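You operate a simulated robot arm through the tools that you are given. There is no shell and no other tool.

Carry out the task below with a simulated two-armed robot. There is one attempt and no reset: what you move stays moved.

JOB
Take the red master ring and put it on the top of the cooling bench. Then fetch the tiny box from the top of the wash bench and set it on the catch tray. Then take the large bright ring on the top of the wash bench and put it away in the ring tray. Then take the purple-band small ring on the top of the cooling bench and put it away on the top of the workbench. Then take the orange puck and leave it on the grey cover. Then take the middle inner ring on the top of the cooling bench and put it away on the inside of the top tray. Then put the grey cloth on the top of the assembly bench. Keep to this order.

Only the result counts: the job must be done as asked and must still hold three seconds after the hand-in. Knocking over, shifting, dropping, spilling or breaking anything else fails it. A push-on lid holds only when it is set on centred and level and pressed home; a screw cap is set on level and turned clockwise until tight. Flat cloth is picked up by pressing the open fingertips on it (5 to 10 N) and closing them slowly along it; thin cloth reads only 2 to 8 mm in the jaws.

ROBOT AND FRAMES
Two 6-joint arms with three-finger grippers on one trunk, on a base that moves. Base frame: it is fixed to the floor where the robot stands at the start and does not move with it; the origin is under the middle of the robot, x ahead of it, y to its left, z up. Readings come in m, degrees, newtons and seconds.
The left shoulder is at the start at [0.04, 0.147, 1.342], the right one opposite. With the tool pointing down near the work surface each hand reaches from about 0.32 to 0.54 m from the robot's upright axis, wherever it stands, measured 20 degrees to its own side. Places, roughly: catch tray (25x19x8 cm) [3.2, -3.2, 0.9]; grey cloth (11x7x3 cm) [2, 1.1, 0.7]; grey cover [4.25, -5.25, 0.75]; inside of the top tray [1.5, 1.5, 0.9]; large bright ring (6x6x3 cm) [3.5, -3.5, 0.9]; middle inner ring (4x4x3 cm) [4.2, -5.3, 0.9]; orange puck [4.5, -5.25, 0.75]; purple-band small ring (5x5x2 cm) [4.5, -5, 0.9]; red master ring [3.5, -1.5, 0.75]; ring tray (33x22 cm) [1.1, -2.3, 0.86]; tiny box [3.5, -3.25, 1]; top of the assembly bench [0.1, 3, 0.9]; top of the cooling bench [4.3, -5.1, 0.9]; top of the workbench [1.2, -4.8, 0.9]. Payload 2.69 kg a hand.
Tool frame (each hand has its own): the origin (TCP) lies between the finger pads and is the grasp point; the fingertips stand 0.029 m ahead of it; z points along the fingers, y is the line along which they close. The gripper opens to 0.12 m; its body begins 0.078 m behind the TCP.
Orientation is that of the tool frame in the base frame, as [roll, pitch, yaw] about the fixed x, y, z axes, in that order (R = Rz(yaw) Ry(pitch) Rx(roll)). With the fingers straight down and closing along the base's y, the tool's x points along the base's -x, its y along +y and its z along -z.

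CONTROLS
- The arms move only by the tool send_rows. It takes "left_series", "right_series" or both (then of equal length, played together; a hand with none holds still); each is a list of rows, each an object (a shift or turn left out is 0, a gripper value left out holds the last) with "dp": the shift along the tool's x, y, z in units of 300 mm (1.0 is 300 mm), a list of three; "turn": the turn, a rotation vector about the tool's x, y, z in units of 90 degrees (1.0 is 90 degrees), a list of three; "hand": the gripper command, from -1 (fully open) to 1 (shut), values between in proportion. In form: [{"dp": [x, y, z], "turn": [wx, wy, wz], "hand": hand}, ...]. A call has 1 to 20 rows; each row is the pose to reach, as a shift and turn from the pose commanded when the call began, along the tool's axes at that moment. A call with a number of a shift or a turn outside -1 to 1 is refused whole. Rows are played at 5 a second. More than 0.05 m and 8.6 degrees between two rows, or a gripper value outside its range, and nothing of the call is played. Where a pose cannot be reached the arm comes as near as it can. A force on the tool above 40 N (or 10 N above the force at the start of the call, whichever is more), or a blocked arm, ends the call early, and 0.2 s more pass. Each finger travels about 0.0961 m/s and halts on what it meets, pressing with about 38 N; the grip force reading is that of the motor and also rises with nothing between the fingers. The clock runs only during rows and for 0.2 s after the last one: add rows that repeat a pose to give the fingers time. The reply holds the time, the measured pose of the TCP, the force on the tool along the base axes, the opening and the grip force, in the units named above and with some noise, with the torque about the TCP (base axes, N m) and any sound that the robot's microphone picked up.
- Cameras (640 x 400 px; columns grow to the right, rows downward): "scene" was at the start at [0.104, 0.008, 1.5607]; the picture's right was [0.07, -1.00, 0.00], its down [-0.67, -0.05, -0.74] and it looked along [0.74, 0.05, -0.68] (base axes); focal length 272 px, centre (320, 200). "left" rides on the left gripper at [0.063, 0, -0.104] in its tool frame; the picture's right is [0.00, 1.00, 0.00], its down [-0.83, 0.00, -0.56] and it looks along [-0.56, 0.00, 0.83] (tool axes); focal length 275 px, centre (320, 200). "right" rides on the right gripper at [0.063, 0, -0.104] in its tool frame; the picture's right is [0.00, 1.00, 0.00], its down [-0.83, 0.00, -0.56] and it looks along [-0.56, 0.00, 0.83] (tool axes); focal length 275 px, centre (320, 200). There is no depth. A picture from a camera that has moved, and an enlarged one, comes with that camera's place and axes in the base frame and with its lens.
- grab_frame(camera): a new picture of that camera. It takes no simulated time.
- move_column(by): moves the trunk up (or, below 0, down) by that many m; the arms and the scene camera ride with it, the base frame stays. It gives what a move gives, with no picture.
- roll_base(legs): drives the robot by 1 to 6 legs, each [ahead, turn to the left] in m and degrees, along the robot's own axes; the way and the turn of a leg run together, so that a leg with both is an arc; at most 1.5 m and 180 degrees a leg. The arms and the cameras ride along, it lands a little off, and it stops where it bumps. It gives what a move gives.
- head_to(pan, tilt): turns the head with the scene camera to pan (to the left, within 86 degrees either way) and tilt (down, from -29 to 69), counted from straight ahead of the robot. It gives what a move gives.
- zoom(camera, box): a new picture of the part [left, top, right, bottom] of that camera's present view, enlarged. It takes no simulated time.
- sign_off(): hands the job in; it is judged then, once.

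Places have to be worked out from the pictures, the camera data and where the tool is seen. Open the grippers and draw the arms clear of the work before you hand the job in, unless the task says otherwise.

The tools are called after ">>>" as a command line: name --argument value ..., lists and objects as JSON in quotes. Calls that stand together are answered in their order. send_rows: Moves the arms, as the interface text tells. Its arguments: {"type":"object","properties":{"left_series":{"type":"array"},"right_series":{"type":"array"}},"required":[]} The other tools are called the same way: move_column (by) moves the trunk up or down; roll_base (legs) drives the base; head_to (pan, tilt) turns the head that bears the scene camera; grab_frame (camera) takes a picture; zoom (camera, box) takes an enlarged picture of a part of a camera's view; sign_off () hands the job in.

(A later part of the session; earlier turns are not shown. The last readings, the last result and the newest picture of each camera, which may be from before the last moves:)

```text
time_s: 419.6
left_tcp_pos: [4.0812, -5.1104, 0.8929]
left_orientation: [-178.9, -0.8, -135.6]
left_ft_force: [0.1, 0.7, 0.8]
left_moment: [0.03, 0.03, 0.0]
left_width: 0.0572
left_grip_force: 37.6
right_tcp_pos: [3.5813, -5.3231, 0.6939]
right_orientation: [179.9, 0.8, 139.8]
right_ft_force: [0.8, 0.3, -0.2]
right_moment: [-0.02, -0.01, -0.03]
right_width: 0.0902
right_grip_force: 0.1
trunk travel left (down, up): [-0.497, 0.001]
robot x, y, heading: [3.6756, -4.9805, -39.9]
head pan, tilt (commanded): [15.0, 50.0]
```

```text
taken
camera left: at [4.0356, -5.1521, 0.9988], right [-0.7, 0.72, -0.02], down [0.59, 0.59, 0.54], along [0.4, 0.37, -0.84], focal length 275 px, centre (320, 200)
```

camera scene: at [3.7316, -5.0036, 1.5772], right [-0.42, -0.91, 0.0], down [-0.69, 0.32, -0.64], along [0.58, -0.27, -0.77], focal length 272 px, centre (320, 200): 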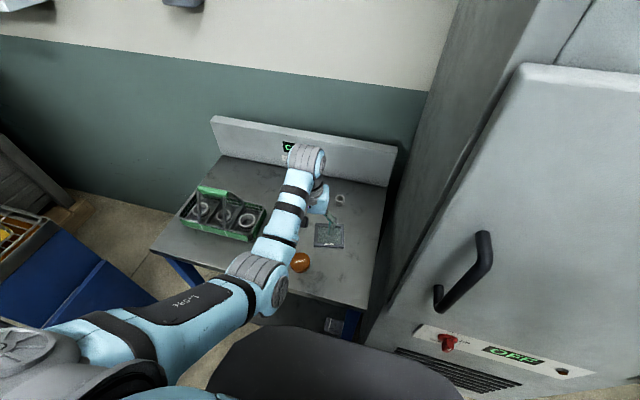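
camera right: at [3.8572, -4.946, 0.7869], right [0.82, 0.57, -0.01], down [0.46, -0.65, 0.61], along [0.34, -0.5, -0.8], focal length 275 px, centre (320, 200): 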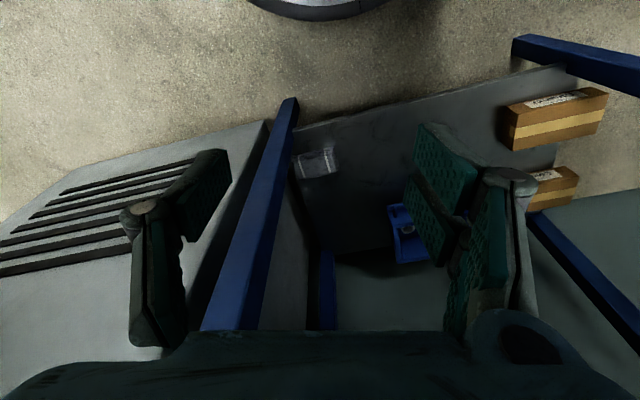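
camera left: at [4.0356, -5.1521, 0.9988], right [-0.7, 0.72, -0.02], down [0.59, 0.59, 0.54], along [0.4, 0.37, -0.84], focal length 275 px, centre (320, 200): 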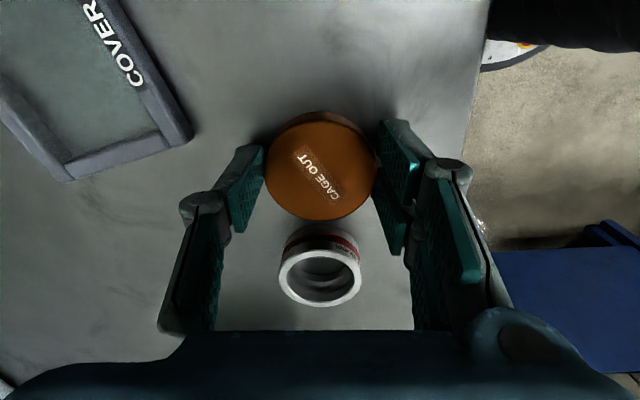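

Puck gripped. I lift it to TCP 0.93 and carry it over the cover's recess.

>>> send_rows --left_series '[{"dp": [0, 0, -0.06], "hand": 0.4}, {"dp": [0, 0, -0.12], "hand": 0.4}, {"dp": [0.028, -0.098, -0.123], "hand": 0.4}, {"dp": [0.056, -0.195, -0.123], "hand": 0.4}, {"dp": [0.084, -0.293, -0.123], "hand": 0.4}, {"dp": [0.112, -0.391, -0.123], "hand": 0.4}, {"dp": [0.112, -0.391, -0.123], "hand": 0.4}]'

>>> grab_frame --camera "left"

>>> zoom --camera "scene" --box '[260, 180, 420, 300]'

```text
time_s: 421.2
left_tcp_pos: [4.1376, -5.2165, 0.9326]
left_orientation: [-178.8, -0.8, -135.7]
left_ft_force: [-1.0, -0.2, -1.1]
left_moment: [0.01, -0.02, 0.0]
left_width: 0.057
left_grip_force: 38.0
right_tcp_pos: [3.5819, -5.3221, 0.6952]
right_orientation: [179.9, 1.0, 139.7]
right_ft_force: [-0.2, -0.3, -0.7]
right_moment: [-0.03, 0.0, 0.01]
right_width: 0.09
right_grip_force: 0.0
trunk travel left (down, up): [-0.497, 0.001]
robot x, y, heading: [3.6691, -4.9808, -39.7]
head pan, tilt (commanded): [15.0, 50.0]
```

```text
taken
camera left: at [4.0925, -5.2577, 1.0385], right [-0.7, 0.72, -0.02], down [0.59, 0.59, 0.54], along [0.4, 0.37, -0.84], focal length 275 px, centre (320, 200)
```

left: 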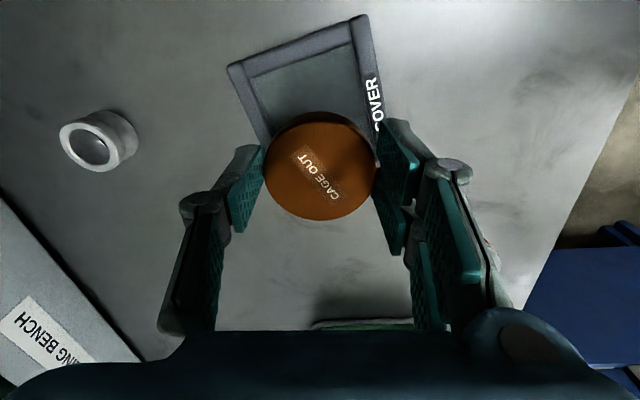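

```text
3.33 times, centred on (340, 240) of scene
camera zoom: at [3.7581, -5.0253, 1.5771], right [-0.42, -0.91, 0.0], down [-0.69, 0.32, -0.64], along [0.58, -0.27, -0.77], focal length 907 px, centre (253, 67)
```

zoom: 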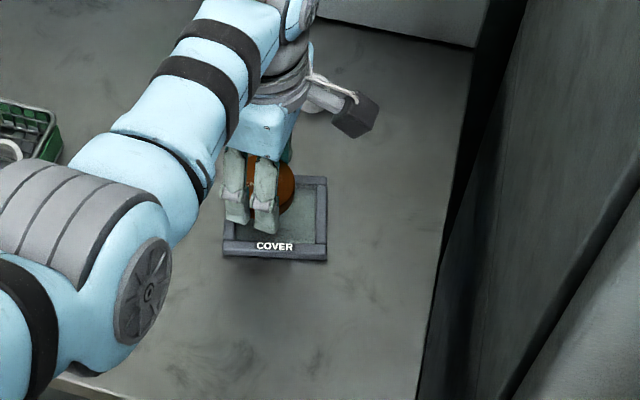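

I zoom the hand camera to see how the puck sits relative to the cover's recess.

>>> zoom --camera "left" --box '[200, 0, 440, 150]'

```text
2.67 times, centred on (320, 75) of left
camera zoom: at [4.0925, -5.2577, 1.0385], right [-0.7, 0.72, -0.02], down [0.59, 0.59, 0.54], along [0.4, 0.37, -0.84], focal length 734 px, centre (320, 533)
```

zoom: 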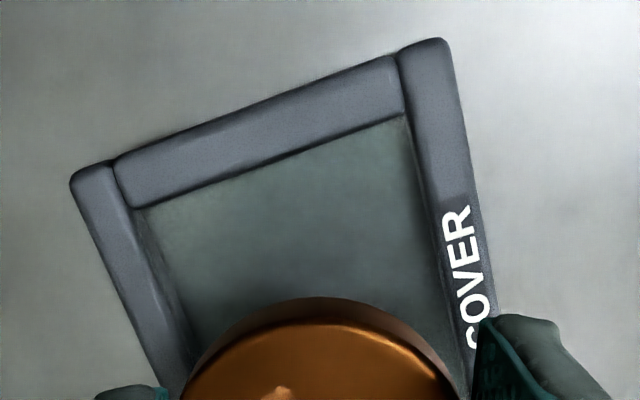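

Recess centre refined to ≈[4.1385, −5.222]; the puck needs a 4–5 mm shift. I apply it and descend to just above the cover.

>>> send_rows --left_series '[{"dp": [0, -0.015, 0.0], "hand": 0.4}, {"dp": [0, -0.015, 0.04], "hand": 0.4}, {"dp": [0, -0.015, 0.075], "hand": 0.4}, {"dp": [0, -0.015, 0.075], "hand": 0.4}]'

>>> zoom --camera "left" --box '[200, 0, 440, 240]'

```text
time_s: 422.2
left_tcp_pos: [4.1413, -5.2199, 0.9104]
left_orientation: [-178.9, -0.8, -135.7]
left_ft_force: [0.2, 0.4, -1.0]
left_moment: [0.0, -0.01, 0.02]
left_width: 0.0569
left_grip_force: 37.6
right_tcp_pos: [3.5817, -5.322, 0.6941]
right_orientation: [179.8, 0.9, 139.8]
right_ft_force: [0.3, 0.1, -0.2]
right_moment: [-0.02, -0.03, 0.01]
right_width: 0.0902
right_grip_force: 0.0
trunk travel left (down, up): [-0.497, 0.001]
robot x, y, heading: [3.6726, -4.9827, -40.0]
head pan, tilt (commanded): [15.0, 50.0]
```

```text
1.67 times, centred on (320, 120) of left
camera zoom: at [4.0965, -5.2622, 1.0158], right [-0.7, 0.72, -0.02], down [0.59, 0.59, 0.54], along [0.4, 0.37, -0.84], focal length 459 px, centre (320, 333)
```

zoom: 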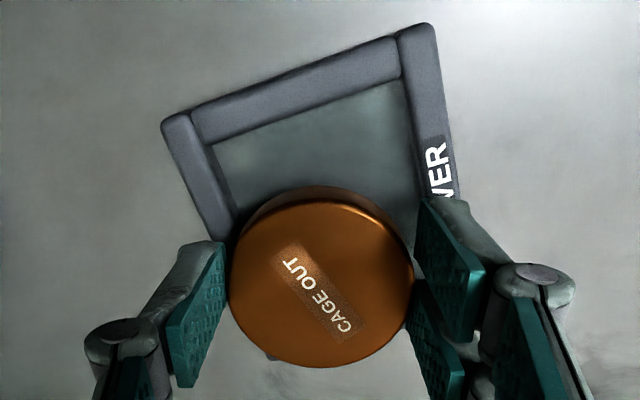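

The puck is over the recess. I descend in small steps until contact.

>>> send_rows --left_series '[{"dp": [0, 0, 0.008], "hand": 0.4}, {"dp": [0, 0, 0.016], "hand": 0.4}, {"dp": [0, 0, 0.024], "hand": 0.4}, {"dp": [0, 0, 0.024], "hand": 0.4}]'

```text
time_s: 423.2
left_tcp_pos: [4.1411, -5.22, 0.9045]
left_orientation: [-178.6, -0.7, -135.7]
left_ft_force: [3.6, -2.5, 16.3]
left_moment: [0.23, -0.07, -0.05]
left_width: 0.0569
left_grip_force: 38.2
right_tcp_pos: [3.5811, -5.3222, 0.6948]
right_orientation: [180.0, 1.0, 139.9]
right_ft_force: [-0.5, 0.0, 0.4]
right_moment: [-0.02, -0.01, 0.02]
right_width: 0.0898
right_grip_force: 0.1
trunk travel left (down, up): [-0.497, 0.001]
robot x, y, heading: [3.6741, -4.9801, -40.1]
head pan, tilt (commanded): [15.0, 50.0]
```

>>> zoom --camera "left" --box '[200, 0, 440, 240]'

>>> zoom --camera "scene" --box '[290, 200, 370, 260]'

```text
1.67 times, centred on (320, 120) of left
camera zoom: at [4.0952, -5.2608, 1.0108], right [-0.7, 0.72, -0.02], down [0.59, 0.59, 0.55], along [0.41, 0.36, -0.84], focal length 459 px, centre (320, 333)
```

zoom: 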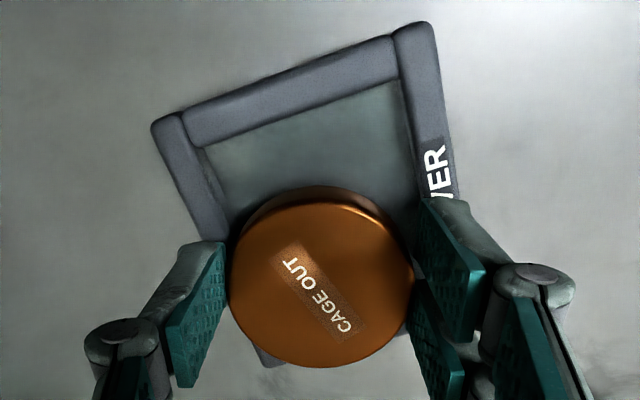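

```text
6.67 times, centred on (330, 230) of scene
camera zoom: at [3.7564, -5.0248, 1.5773], right [-0.42, -0.91, 0.0], down [-0.69, 0.32, -0.64], along [0.58, -0.27, -0.77], focal length 1814 px, centre (253, 0)
```

zoom: 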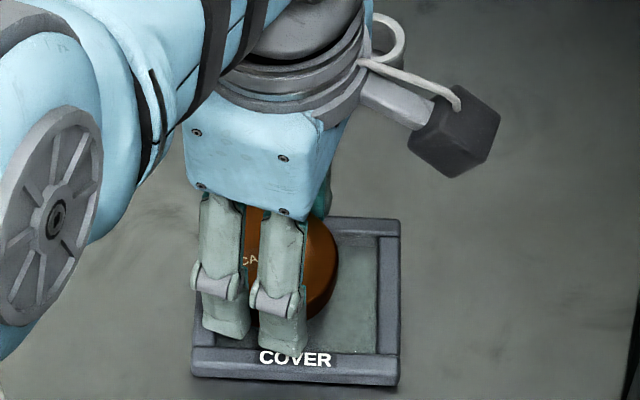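

Comparing both views, the puck sits ~8 mm off along the recess's long axis (overlapping one frame side). I lift 6 mm, shift it, and lower again.

>>> send_rows --left_series '[{"dp": [0, 0, -0.025], "hand": 0.4}, {"dp": [0.013, -0.003, -0.025], "hand": 0.4}, {"dp": [0.026, -0.006, -0.025], "hand": 0.4}, {"dp": [0.026, -0.006, -0.012], "hand": 0.4}, {"dp": [0.026, -0.006, -0.003], "hand": 0.4}, {"dp": [0.026, -0.006, -0.003], "hand": 0.4}]'

>>> zoom --camera "scene" --box '[290, 200, 370, 260]'

```text
time_s: 424.6
left_tcp_pos: [4.1366, -5.2231, 0.9049]
left_orientation: [-178.9, -0.8, -135.6]
left_ft_force: [-0.4, 0.7, -0.9]
left_moment: [0.0, 0.01, 0.0]
left_width: 0.0568
left_grip_force: 38.4
left hand out of reach, approached as far as the arm can: row 5, 6
right_tcp_pos: [3.5811, -5.3227, 0.6935]
right_orientation: [179.8, 0.8, 139.8]
right_ft_force: [0.7, 0.2, -0.8]
right_moment: [0.04, 0.0, -0.03]
right_width: 0.0899
right_grip_force: 0.0
trunk travel left (down, up): [-0.497, 0.001]
robot x, y, heading: [3.673, -4.9837, -40.2]
head pan, tilt (commanded): [15.0, 50.0]
```

```text
6.67 times, centred on (330, 230) of scene
camera zoom: at [3.7579, -5.0253, 1.5771], right [-0.42, -0.91, 0.0], down [-0.69, 0.32, -0.64], along [0.58, -0.27, -0.77], focal length 1814 px, centre (253, 0)
```

zoom: 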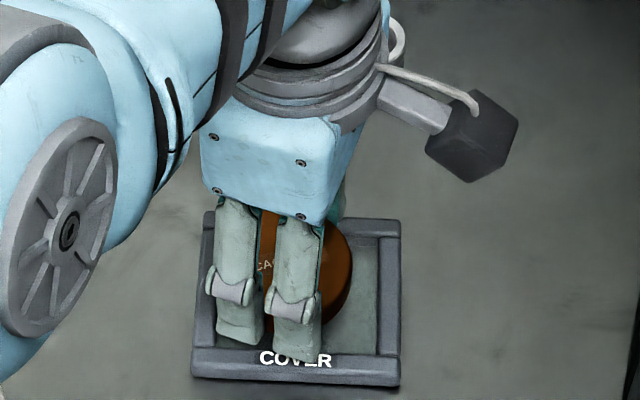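

The hand is at its outer reach at this height, so I'll use the trunk for the last millimetres. First I recheck alignment in the hand camera.

>>> zoom --camera "left" --box '[200, 0, 440, 240]'

```text
1.67 times, centred on (320, 120) of left
camera zoom: at [4.0907, -5.2656, 1.0111], right [-0.7, 0.72, -0.02], down [0.59, 0.59, 0.54], along [0.4, 0.37, -0.84], focal length 459 px, centre (320, 333)
```

zoom: 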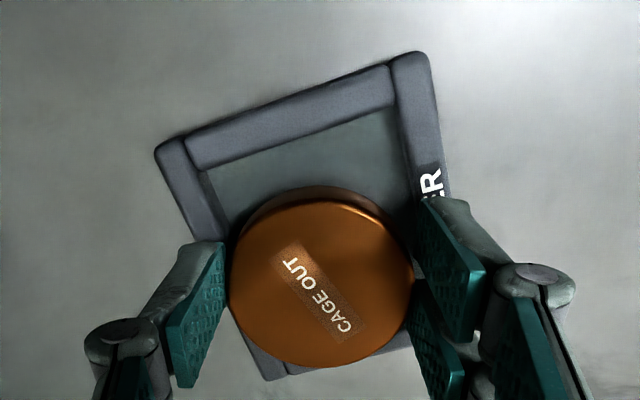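

The two views disagree by only a few millimetres and bracket the current position, so I keep it. I lower with the trunk by small steps to contact.

>>> move_column --by -0.004

```text
time_s: 425.2
left_tcp_pos: [4.1367, -5.2235, 0.9036]
left_orientation: [-178.4, -0.8, -135.6]
left_ft_force: [2.0, 1.2, 28.3]
left_moment: [0.27, 0.04, 0.02]
left_width: 0.0572
left_grip_force: 38.0
right_tcp_pos: [3.5805, -5.3229, 0.6912]
right_orientation: [179.9, 1.1, 139.9]
right_ft_force: [-0.3, 1.1, 0.3]
right_moment: [-0.02, 0.01, -0.02]
right_width: 0.0903
right_grip_force: 0.0
trunk travel left (down, up): [-0.493, 0.005]
robot x, y, heading: [3.6729, -4.9814, -40.0]
head pan, tilt (commanded): [15.0, 50.0]
```

Contact again at the same height (28 N) — the puck rests on the cover. I ease up 2 mm and release, then lift straight up.

>>> move_column --by 0.002

>>> send_rows --left_series '[{"hand": 0.1}, {"hand": -0.1}, {"hand": -0.25}, {"hand": -0.33}, {"hand": -0.33}]'

>>> grab_frame --camera "left"

```text
time_s: 425.7
left_tcp_pos: [4.1357, -5.2243, 0.9046]
left_orientation: [-178.5, -0.8, -135.6]
left_ft_force: [7.1, -3.4, 20.0]
left_moment: [-0.09, -0.28, 0.02]
left_width: 0.0569
left_grip_force: 38.0
right_tcp_pos: [3.5801, -5.3219, 0.6931]
right_orientation: [179.8, 1.0, 139.8]
right_ft_force: [0.0, 0.2, -0.9]
right_moment: [-0.01, 0.02, 0.04]
right_width: 0.09
right_grip_force: 0.0
trunk travel left (down, up): [-0.495, 0.003]
robot x, y, heading: [3.6731, -4.9819, -39.6]
head pan, tilt (commanded): [15.0, 50.0]
```

```text
time_s: 426.9
left_tcp_pos: [4.1355, -5.2239, 0.9038]
left_orientation: [-178.8, -0.8, -135.6]
left_ft_force: [-0.3, -0.6, -0.6]
left_moment: [0.02, 0.01, 0.03]
left_width: 0.0798
left_grip_force: 0.1
right_tcp_pos: [3.5826, -5.3232, 0.6924]
right_orientation: [179.8, 0.8, 139.8]
right_ft_force: [0.7, -0.6, 0.0]
right_moment: [0.0, 0.01, 0.0]
right_width: 0.09
right_grip_force: 0.0
trunk travel left (down, up): [-0.495, 0.003]
robot x, y, heading: [3.669, -4.9843, -39.9]
head pan, tilt (commanded): [15.0, 50.0]
```

```text
taken
camera left: at [4.091, -5.2656, 1.0092], right [-0.7, 0.72, -0.02], down [0.59, 0.59, 0.54], along [0.4, 0.37, -0.84], focal length 275 px, centre (320, 200)
```

left: 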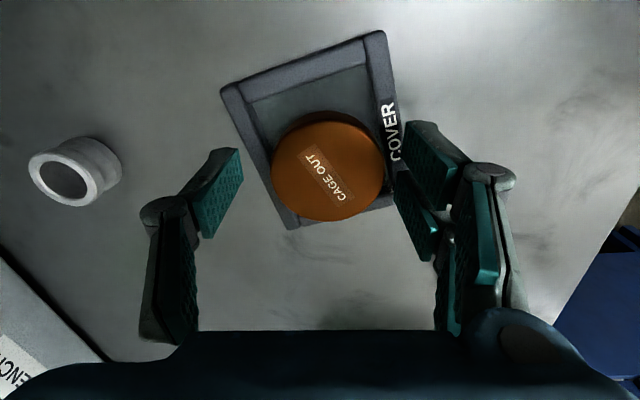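

The puck sits on the cover. I lift the hand away and check.

>>> send_rows --left_series '[{"dp": [0, 0, -0.04], "hand": -0.33}, {"dp": [0, 0, -0.1], "hand": -0.33}, {"dp": [0, 0, -0.18], "hand": -0.33}, {"dp": [0, 0, -0.26], "hand": -0.33}, {"dp": [0, 0, -0.32], "hand": -0.33}, {"dp": [0, 0, -0.32], "hand": -0.33}]'

>>> grab_frame --camera "left"

>>> zoom --camera "scene" --box '[270, 170, 400, 280]'

```text
time_s: 428.3
left_tcp_pos: [4.1556, -5.2477, 0.9855]
left_orientation: [-178.9, -0.8, -135.7]
left_ft_force: [0.1, -0.4, 0.3]
left_moment: [-0.02, -0.02, 0.01]
left_width: 0.0798
left_grip_force: 0.0
left hand out of reach, approached as far as the arm can: row 1, 2, 3, 4, 5, 6
right_tcp_pos: [3.5816, -5.3228, 0.6922]
right_orientation: [179.9, 0.9, 139.9]
right_ft_force: [0.0, 0.2, 0.1]
right_moment: [-0.01, 0.03, 0.0]
right_width: 0.0901
right_grip_force: 0.2
trunk travel left (down, up): [-0.495, 0.003]
robot x, y, heading: [3.6731, -4.9854, -40.1]
head pan, tilt (commanded): [15.0, 50.0]
```

```text
taken
camera left: at [4.1109, -5.2898, 1.0914], right [-0.7, 0.72, -0.02], down [0.59, 0.59, 0.54], along [0.4, 0.37, -0.84], focal length 275 px, centre (320, 200)
```

left: 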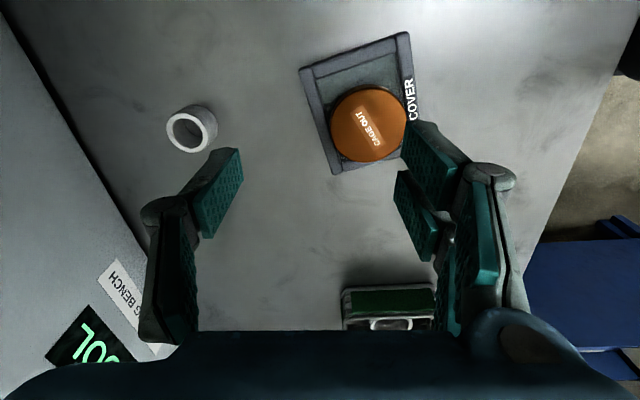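

```text
3.64 times, centred on (335, 225) of scene
camera zoom: at [3.758, -5.0252, 1.5752], right [-0.42, -0.91, 0.0], down [-0.69, 0.32, -0.64], along [0.58, -0.27, -0.77], focal length 990 px, centre (266, 109)
```

zoom: 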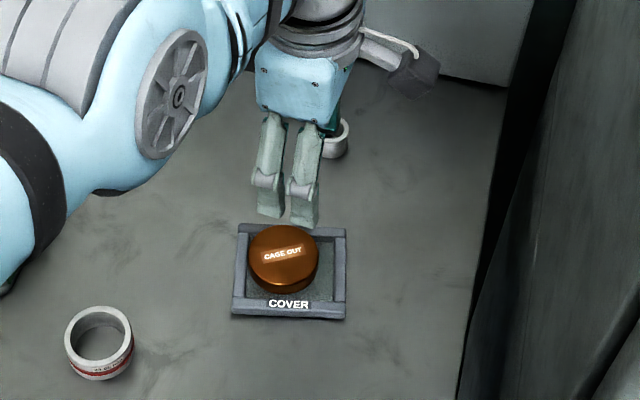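

Step 5 done: the puck lies flat on the cover. For the small inner ring farther back I'll use a forward-tilted left hand instead of moving the base near the cabinet; first I rotate the hand back to nominal and move the base 2 cm closer.

>>> send_rows --left_series '[{"turn": [0, 0, 0.085], "hand": -0.33}, {"turn": [0, 0, 0.17], "hand": -0.33}, {"turn": [0, 0, 0.256], "hand": -0.33}, {"turn": [0, 0, 0.341], "hand": -0.33}, {"turn": [0, 0, 0.426], "hand": -0.33}, {"turn": [0, 0, 0.512], "hand": -0.33}, {"turn": [0, 0, 0.597], "hand": -0.33}, {"turn": [0, 0, 0.682], "hand": -0.33}, {"turn": [0, 0, 0.768], "hand": -0.33}, {"turn": [0, 0, 0.853], "hand": -0.33}, {"turn": [0, 0, 0.938], "hand": -0.33}, {"turn": [0, 0, 0.938], "hand": -0.33}]'

>>> roll_base --legs '[[0.02, 0]]'

>>> grab_frame --camera "left"

```text
time_s: 430.9
left_tcp_pos: [4.1556, -5.2496, 0.985]
left_orientation: [-179.1, 1.1, 139.9]
left_ft_force: [-0.3, 0.3, 0.1]
left_moment: [0.02, 0.01, -0.02]
left_width: 0.0801
left_grip_force: 0.1
right_tcp_pos: [3.5815, -5.3229, 0.6922]
right_orientation: [179.8, 0.9, 139.8]
right_ft_force: [0.1, -0.2, -0.5]
right_moment: [-0.01, 0.02, 0.03]
right_width: 0.09
right_grip_force: 0.0
trunk travel left (down, up): [-0.495, 0.003]
robot x, y, heading: [3.6726, -4.9812, -40.3]
head pan, tilt (commanded): [15.0, 50.0]
```

```text
time_s: 431.7
left_tcp_pos: [4.1692, -5.2593, 0.9872]
left_orientation: [-179.1, 1.2, 140.0]
left_ft_force: [-0.2, 0.3, 0.1]
left_moment: [-0.02, -0.01, -0.01]
left_width: 0.0796
left_grip_force: 0.1
right_tcp_pos: [3.5943, -5.3337, 0.6934]
right_orientation: [179.9, 1.2, 139.8]
right_ft_force: [-0.6, 1.0, -0.1]
right_moment: [-0.03, -0.04, 0.0]
right_width: 0.0901
right_grip_force: 0.0
trunk travel left (down, up): [-0.495, 0.003]
robot x, y, heading: [3.6876, -4.9957, -39.8]
head pan, tilt (commanded): [15.0, 50.0]
```

```text
taken
camera left: at [4.1202, -5.2157, 1.0905], right [0.65, 0.76, -0.02], down [0.63, -0.52, 0.58], along [0.43, -0.38, -0.82], focal length 275 px, centre (320, 200)
```

left: 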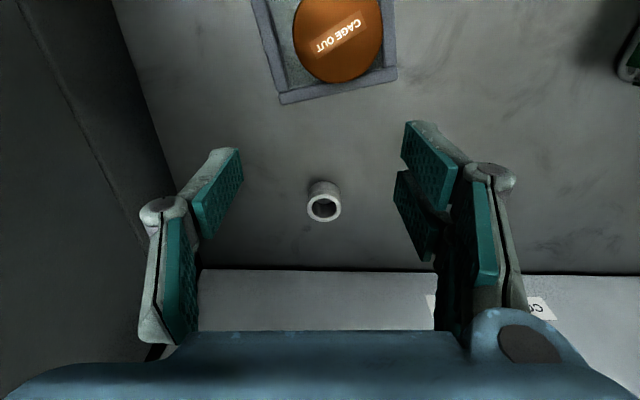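

The ring is at ≈[4.2387, −5.3146], 9 cm ahead. I extend over it while tilting the hand 30° forward, keeping height.

>>> send_rows --left_series '[{"dp": [-0.03, 0.001, -0.01], "turn": [0, -0.06, 0], "hand": -0.33}, {"dp": [-0.08, 0.003, -0.02], "turn": [0, -0.12, 0], "hand": -0.33}, {"dp": [-0.14, 0.004, -0.03], "turn": [0, -0.18, 0], "hand": -0.33}, {"dp": [-0.2, 0.006, -0.03], "turn": [0, -0.24, 0], "hand": -0.33}, {"dp": [-0.25, 0.007, -0.03], "turn": [0, -0.29, 0], "hand": -0.33}, {"dp": [-0.296, 0.008, -0.03], "turn": [0, -0.333, 0], "hand": -0.33}, {"dp": [-0.296, 0.008, -0.03], "turn": [0, -0.333, 0], "hand": -0.33}]'

>>> grab_frame --camera "left"

>>> grab_frame --camera "scene"

```text
time_s: 433.3
left_tcp_pos: [4.249, -5.3248, 0.9902]
left_orientation: [-179.0, 31.1, 140.5]
left_ft_force: [-1.3, -0.6, 0.4]
left_moment: [0.01, -0.03, -0.01]
left_width: 0.0799
left_grip_force: 0.2
left hand out of reach, approached as far as the arm can: row 1, 2, 3, 4, 5, 6, 7
right_tcp_pos: [3.5969, -5.3331, 0.6925]
right_orientation: [179.8, 0.9, 139.9]
right_ft_force: [-0.6, 0.0, -0.1]
right_moment: [-0.04, -0.01, 0.04]
right_width: 0.0896
right_grip_force: 0.0
trunk travel left (down, up): [-0.495, 0.003]
robot x, y, heading: [3.6854, -4.995, -40.0]
head pan, tilt (commanded): [15.0, 50.0]
```

```text
taken
camera left: at [4.1672, -5.255, 1.0478], right [0.65, 0.76, -0.01], down [0.33, -0.27, 0.91], along [0.69, -0.59, -0.42], focal length 275 px, centre (320, 200)
```

left: 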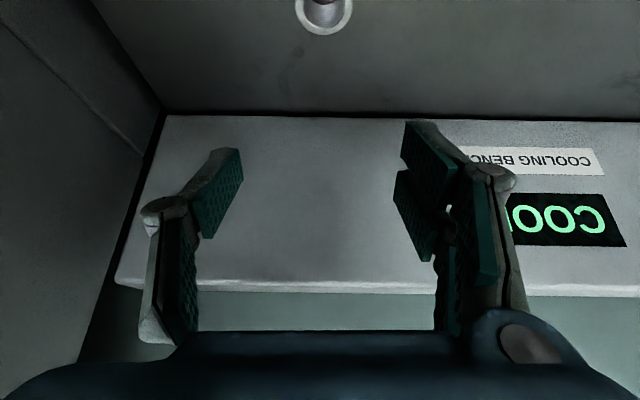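

```text
taken
camera scene: at [3.7731, -5.038, 1.5752], right [-0.42, -0.91, 0.0], down [-0.69, 0.32, -0.64], along [0.58, -0.27, -0.77], focal length 272 px, centre (320, 200)
```

scene: 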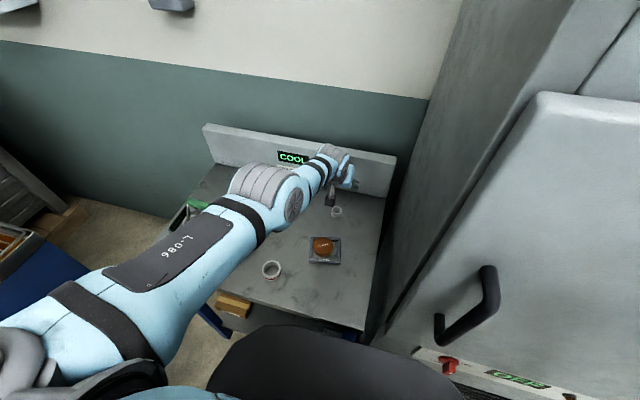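

The tilted hand is just past the ring. I lower the trunk 4 cm, pull back 1.5 cm and reduce the tilt to about 20°.

>>> move_column --by -0.04

>>> send_rows --left_series '[{"dp": [0.02, 0, -0.03], "turn": [0, 0.05, 0], "hand": -0.33}, {"dp": [0.041, 0, -0.05], "turn": [0, 0.122, 0], "hand": -0.33}, {"dp": [0.041, 0, -0.05], "turn": [0, 0.122, 0], "hand": -0.33}]'

>>> grab_frame --camera "left"

```text
time_s: 434.1
left_tcp_pos: [4.2486, -5.3246, 0.9525]
left_orientation: [-179.0, 31.0, 140.6]
left_ft_force: [0.2, 0.3, -0.4]
left_moment: [-0.01, 0.02, -0.01]
left_width: 0.0798
left_grip_force: 0.1
right_tcp_pos: [3.5958, -5.3354, 0.6527]
right_orientation: [179.9, 0.9, 139.8]
right_ft_force: [-0.1, -0.5, 0.2]
right_moment: [0.01, -0.01, 0.01]
right_width: 0.0899
right_grip_force: 0.1
trunk travel left (down, up): [-0.455, 0.043]
robot x, y, heading: [3.6888, -4.9949, -40.0]
head pan, tilt (commanded): [15.0, 50.0]
```

```text
time_s: 434.9
left_tcp_pos: [4.2294, -5.3059, 0.9603]
left_orientation: [-179.1, 20.1, 140.3]
left_ft_force: [0.2, -0.1, 0.1]
left_moment: [-0.03, 0.01, -0.02]
left_width: 0.0796
left_grip_force: 0.0
left hand out of reach, approached as far as the arm can: row 2, 3
right_tcp_pos: [3.597, -5.3344, 0.6544]
right_orientation: [180.0, 1.0, 139.9]
right_ft_force: [0.1, -0.5, 0.1]
right_moment: [0.01, -0.04, -0.01]
right_width: 0.0901
right_grip_force: 0.1
trunk travel left (down, up): [-0.455, 0.043]
robot x, y, heading: [3.6898, -4.9964, -39.9]
head pan, tilt (commanded): [15.0, 50.0]
```

```text
taken
camera left: at [4.1585, -5.2435, 1.0371], right [0.65, 0.76, -0.01], down [0.46, -0.37, 0.81], along [0.61, -0.53, -0.59], focal length 275 px, centre (320, 200)
```

left: 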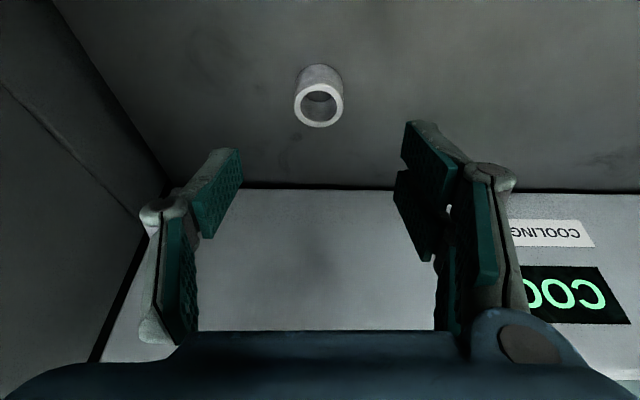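

I step the trunk down while raising the arm, so that the final grasp is within reach at this tilt.

>>> move_column --by -0.04

>>> send_rows --left_series '[{"dp": [-0.023, 0, -0.062], "hand": -0.33}, {"dp": [-0.046, 0, -0.125], "hand": -0.33}, {"dp": [-0.046, 0, -0.125], "hand": -0.33}]'

>>> move_column --by -0.04

>>> send_rows --left_series '[{"dp": [-0.04, 0, -0.04], "hand": -0.33}, {"dp": [-0.075, 0, -0.08], "hand": -0.33}, {"dp": [-0.075, 0, -0.08], "hand": -0.33}]'

>>> grab_frame --camera "left"

```text
time_s: 435.7
left_tcp_pos: [4.2301, -5.305, 0.9191]
left_orientation: [-179.1, 20.1, 140.3]
left_ft_force: [0.8, -0.1, -0.2]
left_moment: [0.04, 0.02, -0.04]
left_width: 0.0799
left_grip_force: 0.1
right_tcp_pos: [3.5972, -5.3346, 0.6128]
right_orientation: [179.9, 0.9, 139.8]
right_ft_force: [-0.5, -0.6, 0.1]
right_moment: [-0.02, -0.01, -0.02]
right_width: 0.0899
right_grip_force: 0.0
trunk travel left (down, up): [-0.415, 0.083]
robot x, y, heading: [3.6861, -4.9946, -39.8]
head pan, tilt (commanded): [15.0, 50.0]
```

```text
time_s: 436.5
left_tcp_pos: [4.2353, -5.3113, 0.9562]
left_orientation: [-178.9, 20.0, 140.2]
left_ft_force: [-0.1, 0.1, 0.2]
left_moment: [0.02, -0.01, 0.03]
left_width: 0.0799
left_grip_force: 0.1
left hand out of reach, approached as far as the arm can: row 1, 2, 3
right_tcp_pos: [3.5956, -5.3351, 0.6123]
right_orientation: [180.0, 1.0, 139.8]
right_ft_force: [-0.7, -0.3, 0.0]
right_moment: [0.0, -0.01, -0.02]
right_width: 0.0901
right_grip_force: 0.1
trunk travel left (down, up): [-0.415, 0.083]
robot x, y, heading: [3.6885, -4.9976, -39.7]
head pan, tilt (commanded): [15.0, 50.0]
```

```text
time_s: 437.4
left_tcp_pos: [4.2352, -5.3118, 0.9167]
left_orientation: [-179.0, 20.0, 140.4]
left_ft_force: [-0.6, -0.2, -0.1]
left_moment: [0.0, 0.0, 0.01]
left_width: 0.0797
left_grip_force: 0.1
right_tcp_pos: [3.5973, -5.3357, 0.5726]
right_orientation: [179.9, 0.9, 139.8]
right_ft_force: [1.0, -0.7, 0.4]
right_moment: [-0.01, -0.03, 0.02]
right_width: 0.0899
right_grip_force: 0.0
trunk travel left (down, up): [-0.375, 0.123]
robot x, y, heading: [3.6881, -4.9977, -40.2]
head pan, tilt (commanded): [15.0, 50.0]
```

```text
time_s: 438.2
left_tcp_pos: [4.2431, -5.3153, 0.9465]
left_orientation: [-179.1, 20.0, 140.3]
left_ft_force: [0.6, 0.1, 0.1]
left_moment: [-0.02, 0.02, -0.01]
left_width: 0.0799
left_grip_force: 0.1
left hand out of reach, approached as far as the arm can: row 2, 3
right_tcp_pos: [3.5955, -5.3338, 0.5729]
right_orientation: [179.8, 0.9, 139.7]
right_ft_force: [-0.8, 0.9, 0.1]
right_moment: [-0.01, 0.01, 0.0]
right_width: 0.09
right_grip_force: 0.0
trunk travel left (down, up): [-0.375, 0.123]
robot x, y, heading: [3.6899, -4.9943, -39.9]
head pan, tilt (commanded): [15.0, 50.0]
```

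```text
taken
camera left: at [4.1722, -5.2538, 1.0233], right [0.65, 0.76, -0.01], down [0.46, -0.37, 0.81], along [0.61, -0.53, -0.59], focal length 275 px, centre (320, 200)
```

left: 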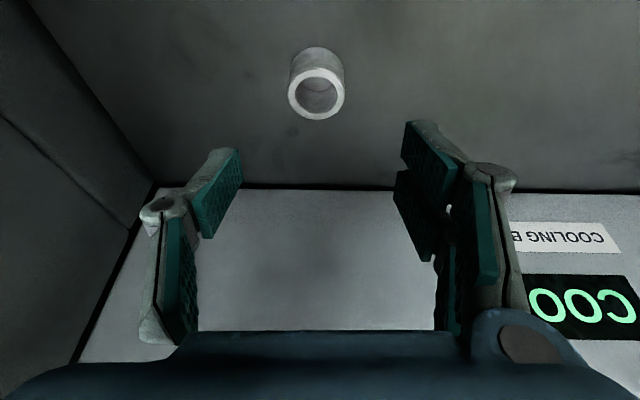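

Ring re-measured at ≈[4.2395, −5.3135]. I correct 4 mm and lower the trunk 4.7 cm to bring the tilted fingers around it.

>>> send_rows --left_series '[{"dp": [0.013, 0, -0.004], "hand": -0.33}, {"dp": [0.013, 0, -0.004], "hand": -0.33}]'

>>> move_column --by -0.047

>>> grab_frame --camera "left"

```text
time_s: 438.8
left_tcp_pos: [4.2422, -5.315, 0.9453]
left_orientation: [-179.0, 19.9, 140.2]
left_ft_force: [-0.7, 0.0, -0.7]
left_moment: [0.01, 0.02, 0.02]
left_width: 0.0797
left_grip_force: 0.1
right_tcp_pos: [3.5968, -5.3338, 0.572]
right_orientation: [179.9, 0.9, 139.7]
right_ft_force: [0.6, -0.2, -0.5]
right_moment: [-0.01, 0.01, -0.02]
right_width: 0.0899
right_grip_force: 0.0
trunk travel left (down, up): [-0.375, 0.123]
robot x, y, heading: [3.6875, -4.994, -39.6]
head pan, tilt (commanded): [15.0, 50.0]
```

```text
time_s: 439.7
left_tcp_pos: [4.2411, -5.3143, 0.8992]
left_orientation: [-179.2, 20.0, 140.3]
left_ft_force: [-0.8, 0.5, -0.4]
left_moment: [0.02, 0.02, -0.03]
left_width: 0.0798
left_grip_force: 0.1
right_tcp_pos: [3.5966, -5.3358, 0.5249]
right_orientation: [179.9, 0.9, 139.7]
right_ft_force: [0.4, -0.2, -0.8]
right_moment: [0.03, 0.02, 0.0]
right_width: 0.09
right_grip_force: 0.0
trunk travel left (down, up): [-0.328, 0.17]
robot x, y, heading: [3.6851, -4.9934, -39.8]
head pan, tilt (commanded): [15.0, 50.0]
```

```text
taken
camera left: at [4.1701, -5.2531, 0.9755], right [0.65, 0.76, -0.01], down [0.46, -0.37, 0.81], along [0.61, -0.53, -0.59], focal length 275 px, centre (320, 200)
```

left: 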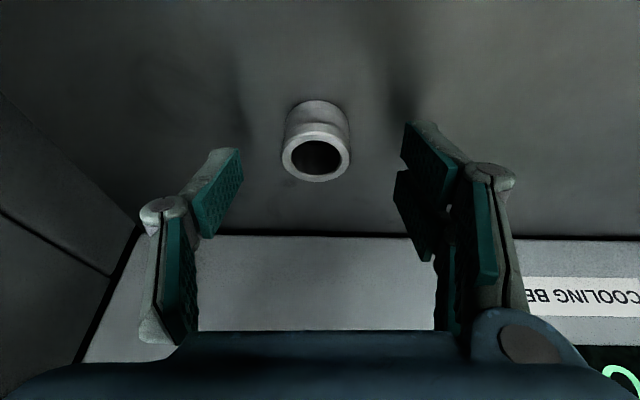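

The ring is ~1.1 cm toward me relative to the finger centre. I shift back by that amount and close.

>>> send_rows --left_series '[{"dp": [0.018, -0.004, -0.006], "hand": -0.33}, {"dp": [0.037, -0.006, -0.013], "hand": -0.33}, {"dp": [0.037, -0.006, -0.013], "hand": -0.1}, {"dp": [0.037, -0.006, -0.013], "hand": 0.1}, {"dp": [0.037, -0.006, -0.013], "hand": 0.3}, {"dp": [0.037, -0.006, -0.013], "hand": 0.5}, {"dp": [0.037, -0.006, -0.013], "hand": 0.7}, {"dp": [0.037, -0.006, -0.013], "hand": 0.7}]'

>>> grab_frame --camera "left"

```text
time_s: 441.5
left_tcp_pos: [4.2381, -5.3173, 0.8965]
left_orientation: [-179.2, 19.9, 140.3]
left_ft_force: [-0.4, 0.4, 0.8]
left_moment: [0.01, 0.02, 0.04]
left_width: 0.0318
left_grip_force: 38.2
left hand out of reach, approached as far as the arm can: row 1, 2, 3, 4, 5, 6, 7, 8
right_tcp_pos: [3.5965, -5.3359, 0.5253]
right_orientation: [179.8, 0.9, 139.9]
right_ft_force: [-0.1, -0.3, -0.9]
right_moment: [-0.03, 0.01, 0.02]
right_width: 0.09
right_grip_force: 0.0
trunk travel left (down, up): [-0.328, 0.17]
robot x, y, heading: [3.6861, -4.9947, -39.9]
head pan, tilt (commanded): [15.0, 50.0]
```

```text
taken
camera left: at [4.1665, -5.2555, 0.9738], right [0.65, 0.76, -0.01], down [0.46, -0.37, 0.81], along [0.61, -0.53, -0.59], focal length 275 px, centre (320, 200)
```

left: 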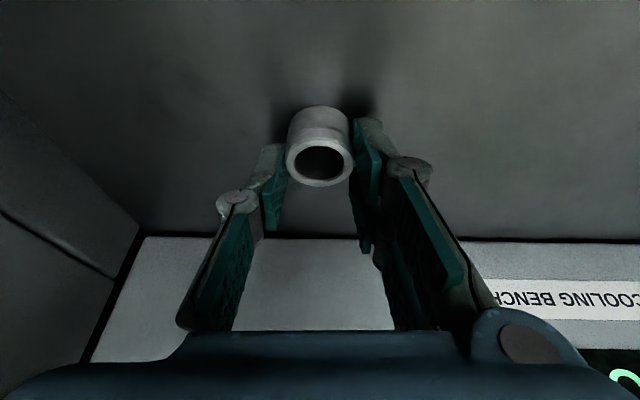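

The ring is gripped (32 mm). I lift with the trunk and check it comes along.

>>> move_column --by 0.06

>>> grab_frame --camera "left"

```text
time_s: 442.5
left_tcp_pos: [4.237, -5.3175, 0.9564]
left_orientation: [-179.1, 19.8, 140.3]
left_ft_force: [0.4, -0.8, -0.6]
left_moment: [-0.02, 0.02, -0.01]
left_width: 0.0316
left_grip_force: 38.2
right_tcp_pos: [3.5955, -5.3348, 0.5853]
right_orientation: [179.9, 1.0, 139.9]
right_ft_force: [0.0, -0.1, -0.4]
right_moment: [-0.01, -0.01, -0.02]
right_width: 0.0899
right_grip_force: 0.1
trunk travel left (down, up): [-0.388, 0.11]
robot x, y, heading: [3.6879, -4.9928, -39.8]
head pan, tilt (commanded): [15.0, 50.0]
```

```text
taken
camera left: at [4.1666, -5.2556, 1.0339], right [0.65, 0.76, -0.01], down [0.46, -0.38, 0.81], along [0.61, -0.53, -0.59], focal length 275 px, centre (320, 200)
```

left: 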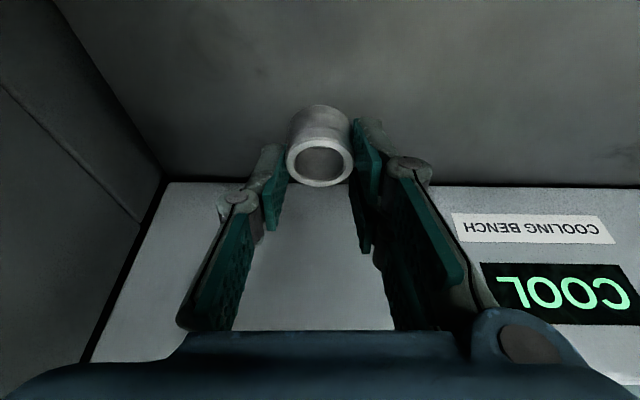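

The ring is held. I raise the trunk fully and back straight away from the bench.

>>> move_column --by 0.108

>>> roll_base --legs '[[-0.6, 0]]'

>>> head_to --pan 0 --tilt 30

>>> grab_frame --camera "scene"

```text
time_s: 443.9
left_tcp_pos: [4.237, -5.3178, 1.064]
left_orientation: [-179.1, 19.8, 140.3]
left_ft_force: [0.2, 1.3, -0.6]
left_moment: [0.0, -0.01, 0.03]
left_width: 0.0318
left_grip_force: 38.0
right_tcp_pos: [3.5963, -5.3356, 0.6934]
right_orientation: [179.9, 0.8, 139.8]
right_ft_force: [0.9, -0.5, 0.2]
right_moment: [0.03, -0.01, 0.02]
right_width: 0.0902
right_grip_force: 0.1
trunk travel left (down, up): [-0.496, 0.002]
robot x, y, heading: [3.6878, -4.9927, -39.8]
head pan, tilt (commanded): [15.0, 50.0]
```

```text
time_s: 447.2
left_tcp_pos: [3.7801, -4.9339, 1.0629]
left_orientation: [-179.1, 19.8, 140.4]
left_ft_force: [0.6, 0.0, -0.7]
left_moment: [-0.01, 0.03, 0.0]
left_width: 0.0319
left_grip_force: 38.1
right_tcp_pos: [3.139, -4.9533, 0.6938]
right_orientation: [179.8, 0.8, 140.0]
right_ft_force: [0.6, -0.3, 0.1]
right_moment: [0.02, 0.0, 0.03]
right_width: 0.0901
right_grip_force: 0.0
trunk travel left (down, up): [-0.496, 0.002]
robot x, y, heading: [3.2266, -4.6107, -40.0]
head pan, tilt (commanded): [15.0, 50.0]
```

```text
time_s: 448.1
left_tcp_pos: [3.7781, -4.9324, 1.0652]
left_orientation: [-179.1, 19.9, 140.4]
left_ft_force: [-1.1, 0.1, -0.2]
left_moment: [0.01, 0.02, 0.02]
left_width: 0.0318
left_grip_force: 38.1
right_tcp_pos: [3.139, -4.9518, 0.6937]
right_orientation: [179.9, 0.9, 139.9]
right_ft_force: [-0.3, -0.1, -0.5]
right_moment: [0.02, -0.01, -0.01]
right_width: 0.0898
right_grip_force: 0.0
trunk travel left (down, up): [-0.496, 0.002]
robot x, y, heading: [3.2278, -4.6113, -39.7]
head pan, tilt (commanded): [0.0, 30.0]
```

```text
taken
camera scene: at [3.3132, -4.6799, 1.6056], right [-0.64, -0.77, 0.0], down [-0.38, 0.32, -0.87], along [0.67, -0.55, -0.5], focal length 272 px, centre (320, 200)
```

scene: 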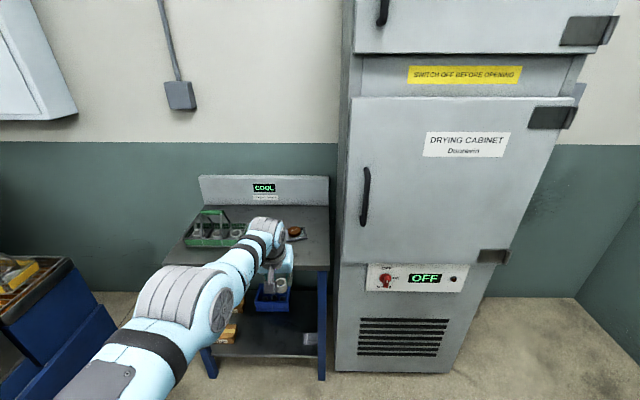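

The cabinet and bench look as they should. Now the long drive to the top tray: around the wash bench, through the gap, and up the aisle.

>>> roll_base --legs '[[0, 164], [1.46, 0], [0, -52], [0.71, 0]]'

>>> head_to --pan 20 --tilt 20

>>> grab_frame --camera "scene"

```text
time_s: 467.8
left_tcp_pos: [2.7561, -2.1008, 1.065]
left_orientation: [-179.0, 19.9, -108.5]
left_ft_force: [0.2, -0.3, -0.1]
left_moment: [0.01, -0.01, -0.03]
left_width: 0.0318
left_grip_force: 37.6
right_tcp_pos: [3.0056, -2.69, 0.6938]
right_orientation: [179.9, 1.0, -108.9]
right_ft_force: [-0.7, 0.5, -0.7]
right_moment: [0.02, 0.0, -0.01]
right_width: 0.0901
right_grip_force: 0.1
trunk travel left (down, up): [-0.496, 0.002]
robot x, y, heading: [2.6516, -2.7278, 71.1]
head pan, tilt (commanded): [0.0, 30.0]
```

```text
time_s: 468.6
left_tcp_pos: [2.7563, -2.0986, 1.0642]
left_orientation: [-179.0, 19.8, -108.5]
left_ft_force: [0.5, -1.1, -0.7]
left_moment: [-0.01, 0.01, 0.02]
left_width: 0.0319
left_grip_force: 37.6
right_tcp_pos: [3.0045, -2.6894, 0.6918]
right_orientation: [179.8, 0.9, -108.8]
right_ft_force: [0.4, 0.7, 0.5]
right_moment: [0.05, -0.04, -0.01]
right_width: 0.09
right_grip_force: 0.0
trunk travel left (down, up): [-0.496, 0.002]
robot x, y, heading: [2.6532, -2.7297, 71.3]
head pan, tilt (commanded): [20.0, 20.0]
```

```text
taken
camera scene: at [2.6602, -2.6136, 1.6217], right [1.0, 0.02, 0.0], down [0.01, -0.34, -0.94], along [-0.02, 0.94, -0.34], focal length 272 px, centre (320, 200)
```

scene: 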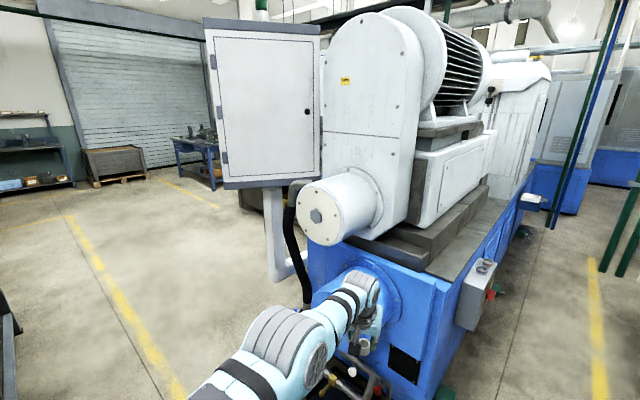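

The way is clear on the left side of the machine. I continue up the aisle.

>>> roll_base --legs '[[0, 48.5], [0.53, 0], [0, 14.5], [0.9, 0]]'

>>> head_to --pan 0 --tilt 25

>>> grab_frame --camera "scene"

```text
time_s: 479.2
left_tcp_pos: [1.2196, -1.2558, 1.0664]
left_orientation: [-179.1, 19.8, -44.5]
left_ft_force: [-0.4, 0.1, 0.2]
left_moment: [-0.01, 0.0, -0.01]
left_width: 0.0321
left_grip_force: 37.6
right_tcp_pos: [1.8616, -1.2898, 0.6944]
right_orientation: [179.9, 0.9, -44.9]
right_ft_force: [0.5, -0.5, 0.6]
right_moment: [0.05, 0.01, -0.04]
right_width: 0.0899
right_grip_force: 0.0
trunk travel left (down, up): [-0.496, 0.002]
robot x, y, heading: [1.7379, -1.6194, 135.5]
head pan, tilt (commanded): [20.0, 20.0]
```

```text
time_s: 480.0
left_tcp_pos: [1.2192, -1.2545, 1.0648]
left_orientation: [-179.0, 19.8, -44.5]
left_ft_force: [0.1, -0.5, -0.9]
left_moment: [-0.01, 0.0, 0.0]
left_width: 0.0321
left_grip_force: 37.8
right_tcp_pos: [1.8598, -1.2892, 0.6924]
right_orientation: [179.9, 0.9, -44.9]
right_ft_force: [-0.4, -0.4, 0.0]
right_moment: [0.01, -0.03, 0.01]
right_width: 0.09
right_grip_force: 0.0
trunk travel left (down, up): [-0.496, 0.002]
robot x, y, heading: [1.7436, -1.621, 135.2]
head pan, tilt (commanded): [0.0, 25.0]
```

```text
taken
camera scene: at [1.6613, -1.5408, 1.6136], right [0.7, 0.71, 0.0], down [0.3, -0.3, -0.91], along [-0.65, 0.64, -0.42], focal length 272 px, centre (320, 200)
```

scene: 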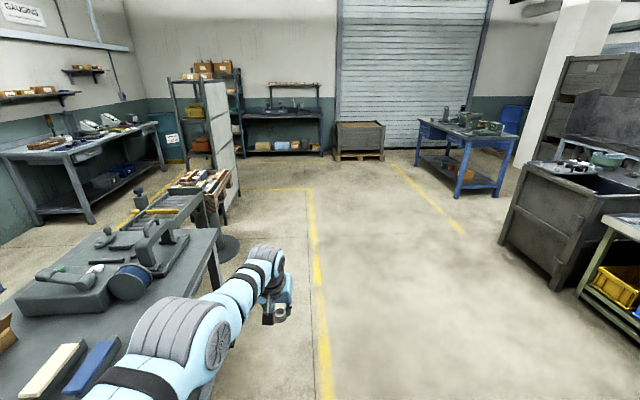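

Open floor ahead. I drive to about [0.7, −0.3] and face the grey unit with the top tray.

>>> roll_base --legs '[[0, -7], [1.5, 0], [0.15, 0], [0, -75]]'

>>> head_to --pan 0 --tilt 25

>>> grab_frame --camera "scene"

>>> zoom --camera "scene" --box '[200, 90, 500, 280]'

```text
time_s: 492.2
left_tcp_pos: [1.0098, 0.2256, 1.0646]
left_orientation: [-179.0, 19.8, -127.0]
left_ft_force: [-0.7, 0.5, -0.8]
left_moment: [-0.02, 0.02, 0.01]
left_width: 0.0319
left_grip_force: 37.7
right_tcp_pos: [1.0577, -0.415, 0.6926]
right_orientation: [179.9, 0.9, -127.6]
right_ft_force: [0.1, 0.0, 0.1]
right_moment: [0.02, 0.0, 0.0]
right_width: 0.0901
right_grip_force: 0.1
trunk travel left (down, up): [-0.496, 0.002]
robot x, y, heading: [0.7139, -0.3404, 52.8]
head pan, tilt (commanded): [0.0, 25.0]
```

```text
time_s: 492.8
left_tcp_pos: [1.009, 0.2249, 1.0645]
left_orientation: [-179.1, 19.8, -127.0]
left_ft_force: [-0.2, -0.4, -1.3]
left_moment: [-0.02, 0.0, -0.02]
left_width: 0.032
left_grip_force: 37.8
right_tcp_pos: [1.0583, -0.413, 0.6927]
right_orientation: [179.9, 1.0, -127.5]
right_ft_force: [-0.4, -0.2, -0.1]
right_moment: [0.01, 0.01, 0.02]
right_width: 0.0903
right_grip_force: 0.1
trunk travel left (down, up): [-0.496, 0.002]
robot x, y, heading: [0.7153, -0.34, 52.9]
head pan, tilt (commanded): [0.0, 25.0]
```

```text
taken
camera scene: at [0.7821, -0.2478, 1.6136], right [0.8, -0.6, 0.0], down [-0.26, -0.34, -0.91], along [0.55, 0.72, -0.42], focal length 272 px, centre (320, 200)
```

scene: 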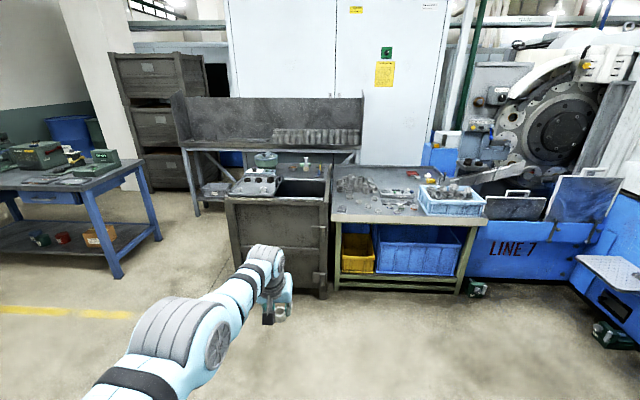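

```text
2.11 times, centred on (350, 185) of scene
camera zoom: at [0.7821, -0.2478, 1.6136], right [0.8, -0.6, 0.0], down [-0.26, -0.34, -0.91], along [0.55, 0.72, -0.42], focal length 573 px, centre (257, 232)
```

zoom: 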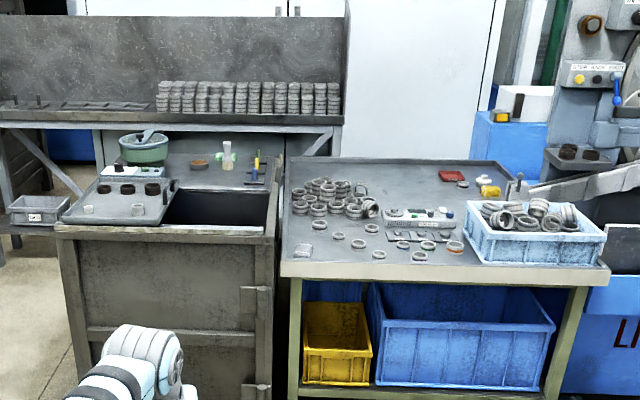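

The top tray is the light-grey tray on the left of the grey unit, at ≈[1.49, 1.45]. I zoom to see its inside.

>>> zoom --camera "scene" --box '[215, 145, 335, 220]'

```text
5.33 times, centred on (275, 182) of scene
camera zoom: at [0.7821, -0.2478, 1.6136], right [0.8, -0.6, 0.0], down [-0.26, -0.34, -0.91], along [0.55, 0.72, -0.42], focal length 1452 px, centre (560, 293)
```

zoom: 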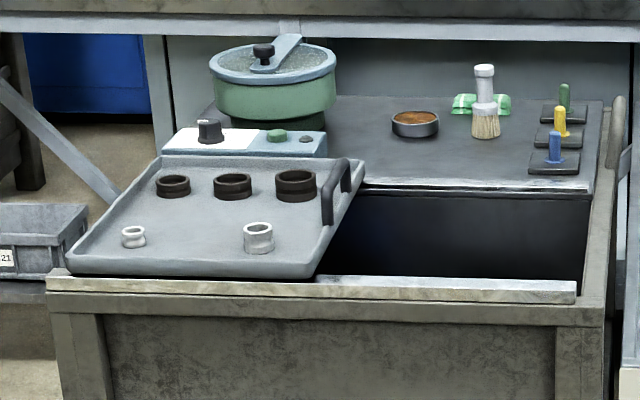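

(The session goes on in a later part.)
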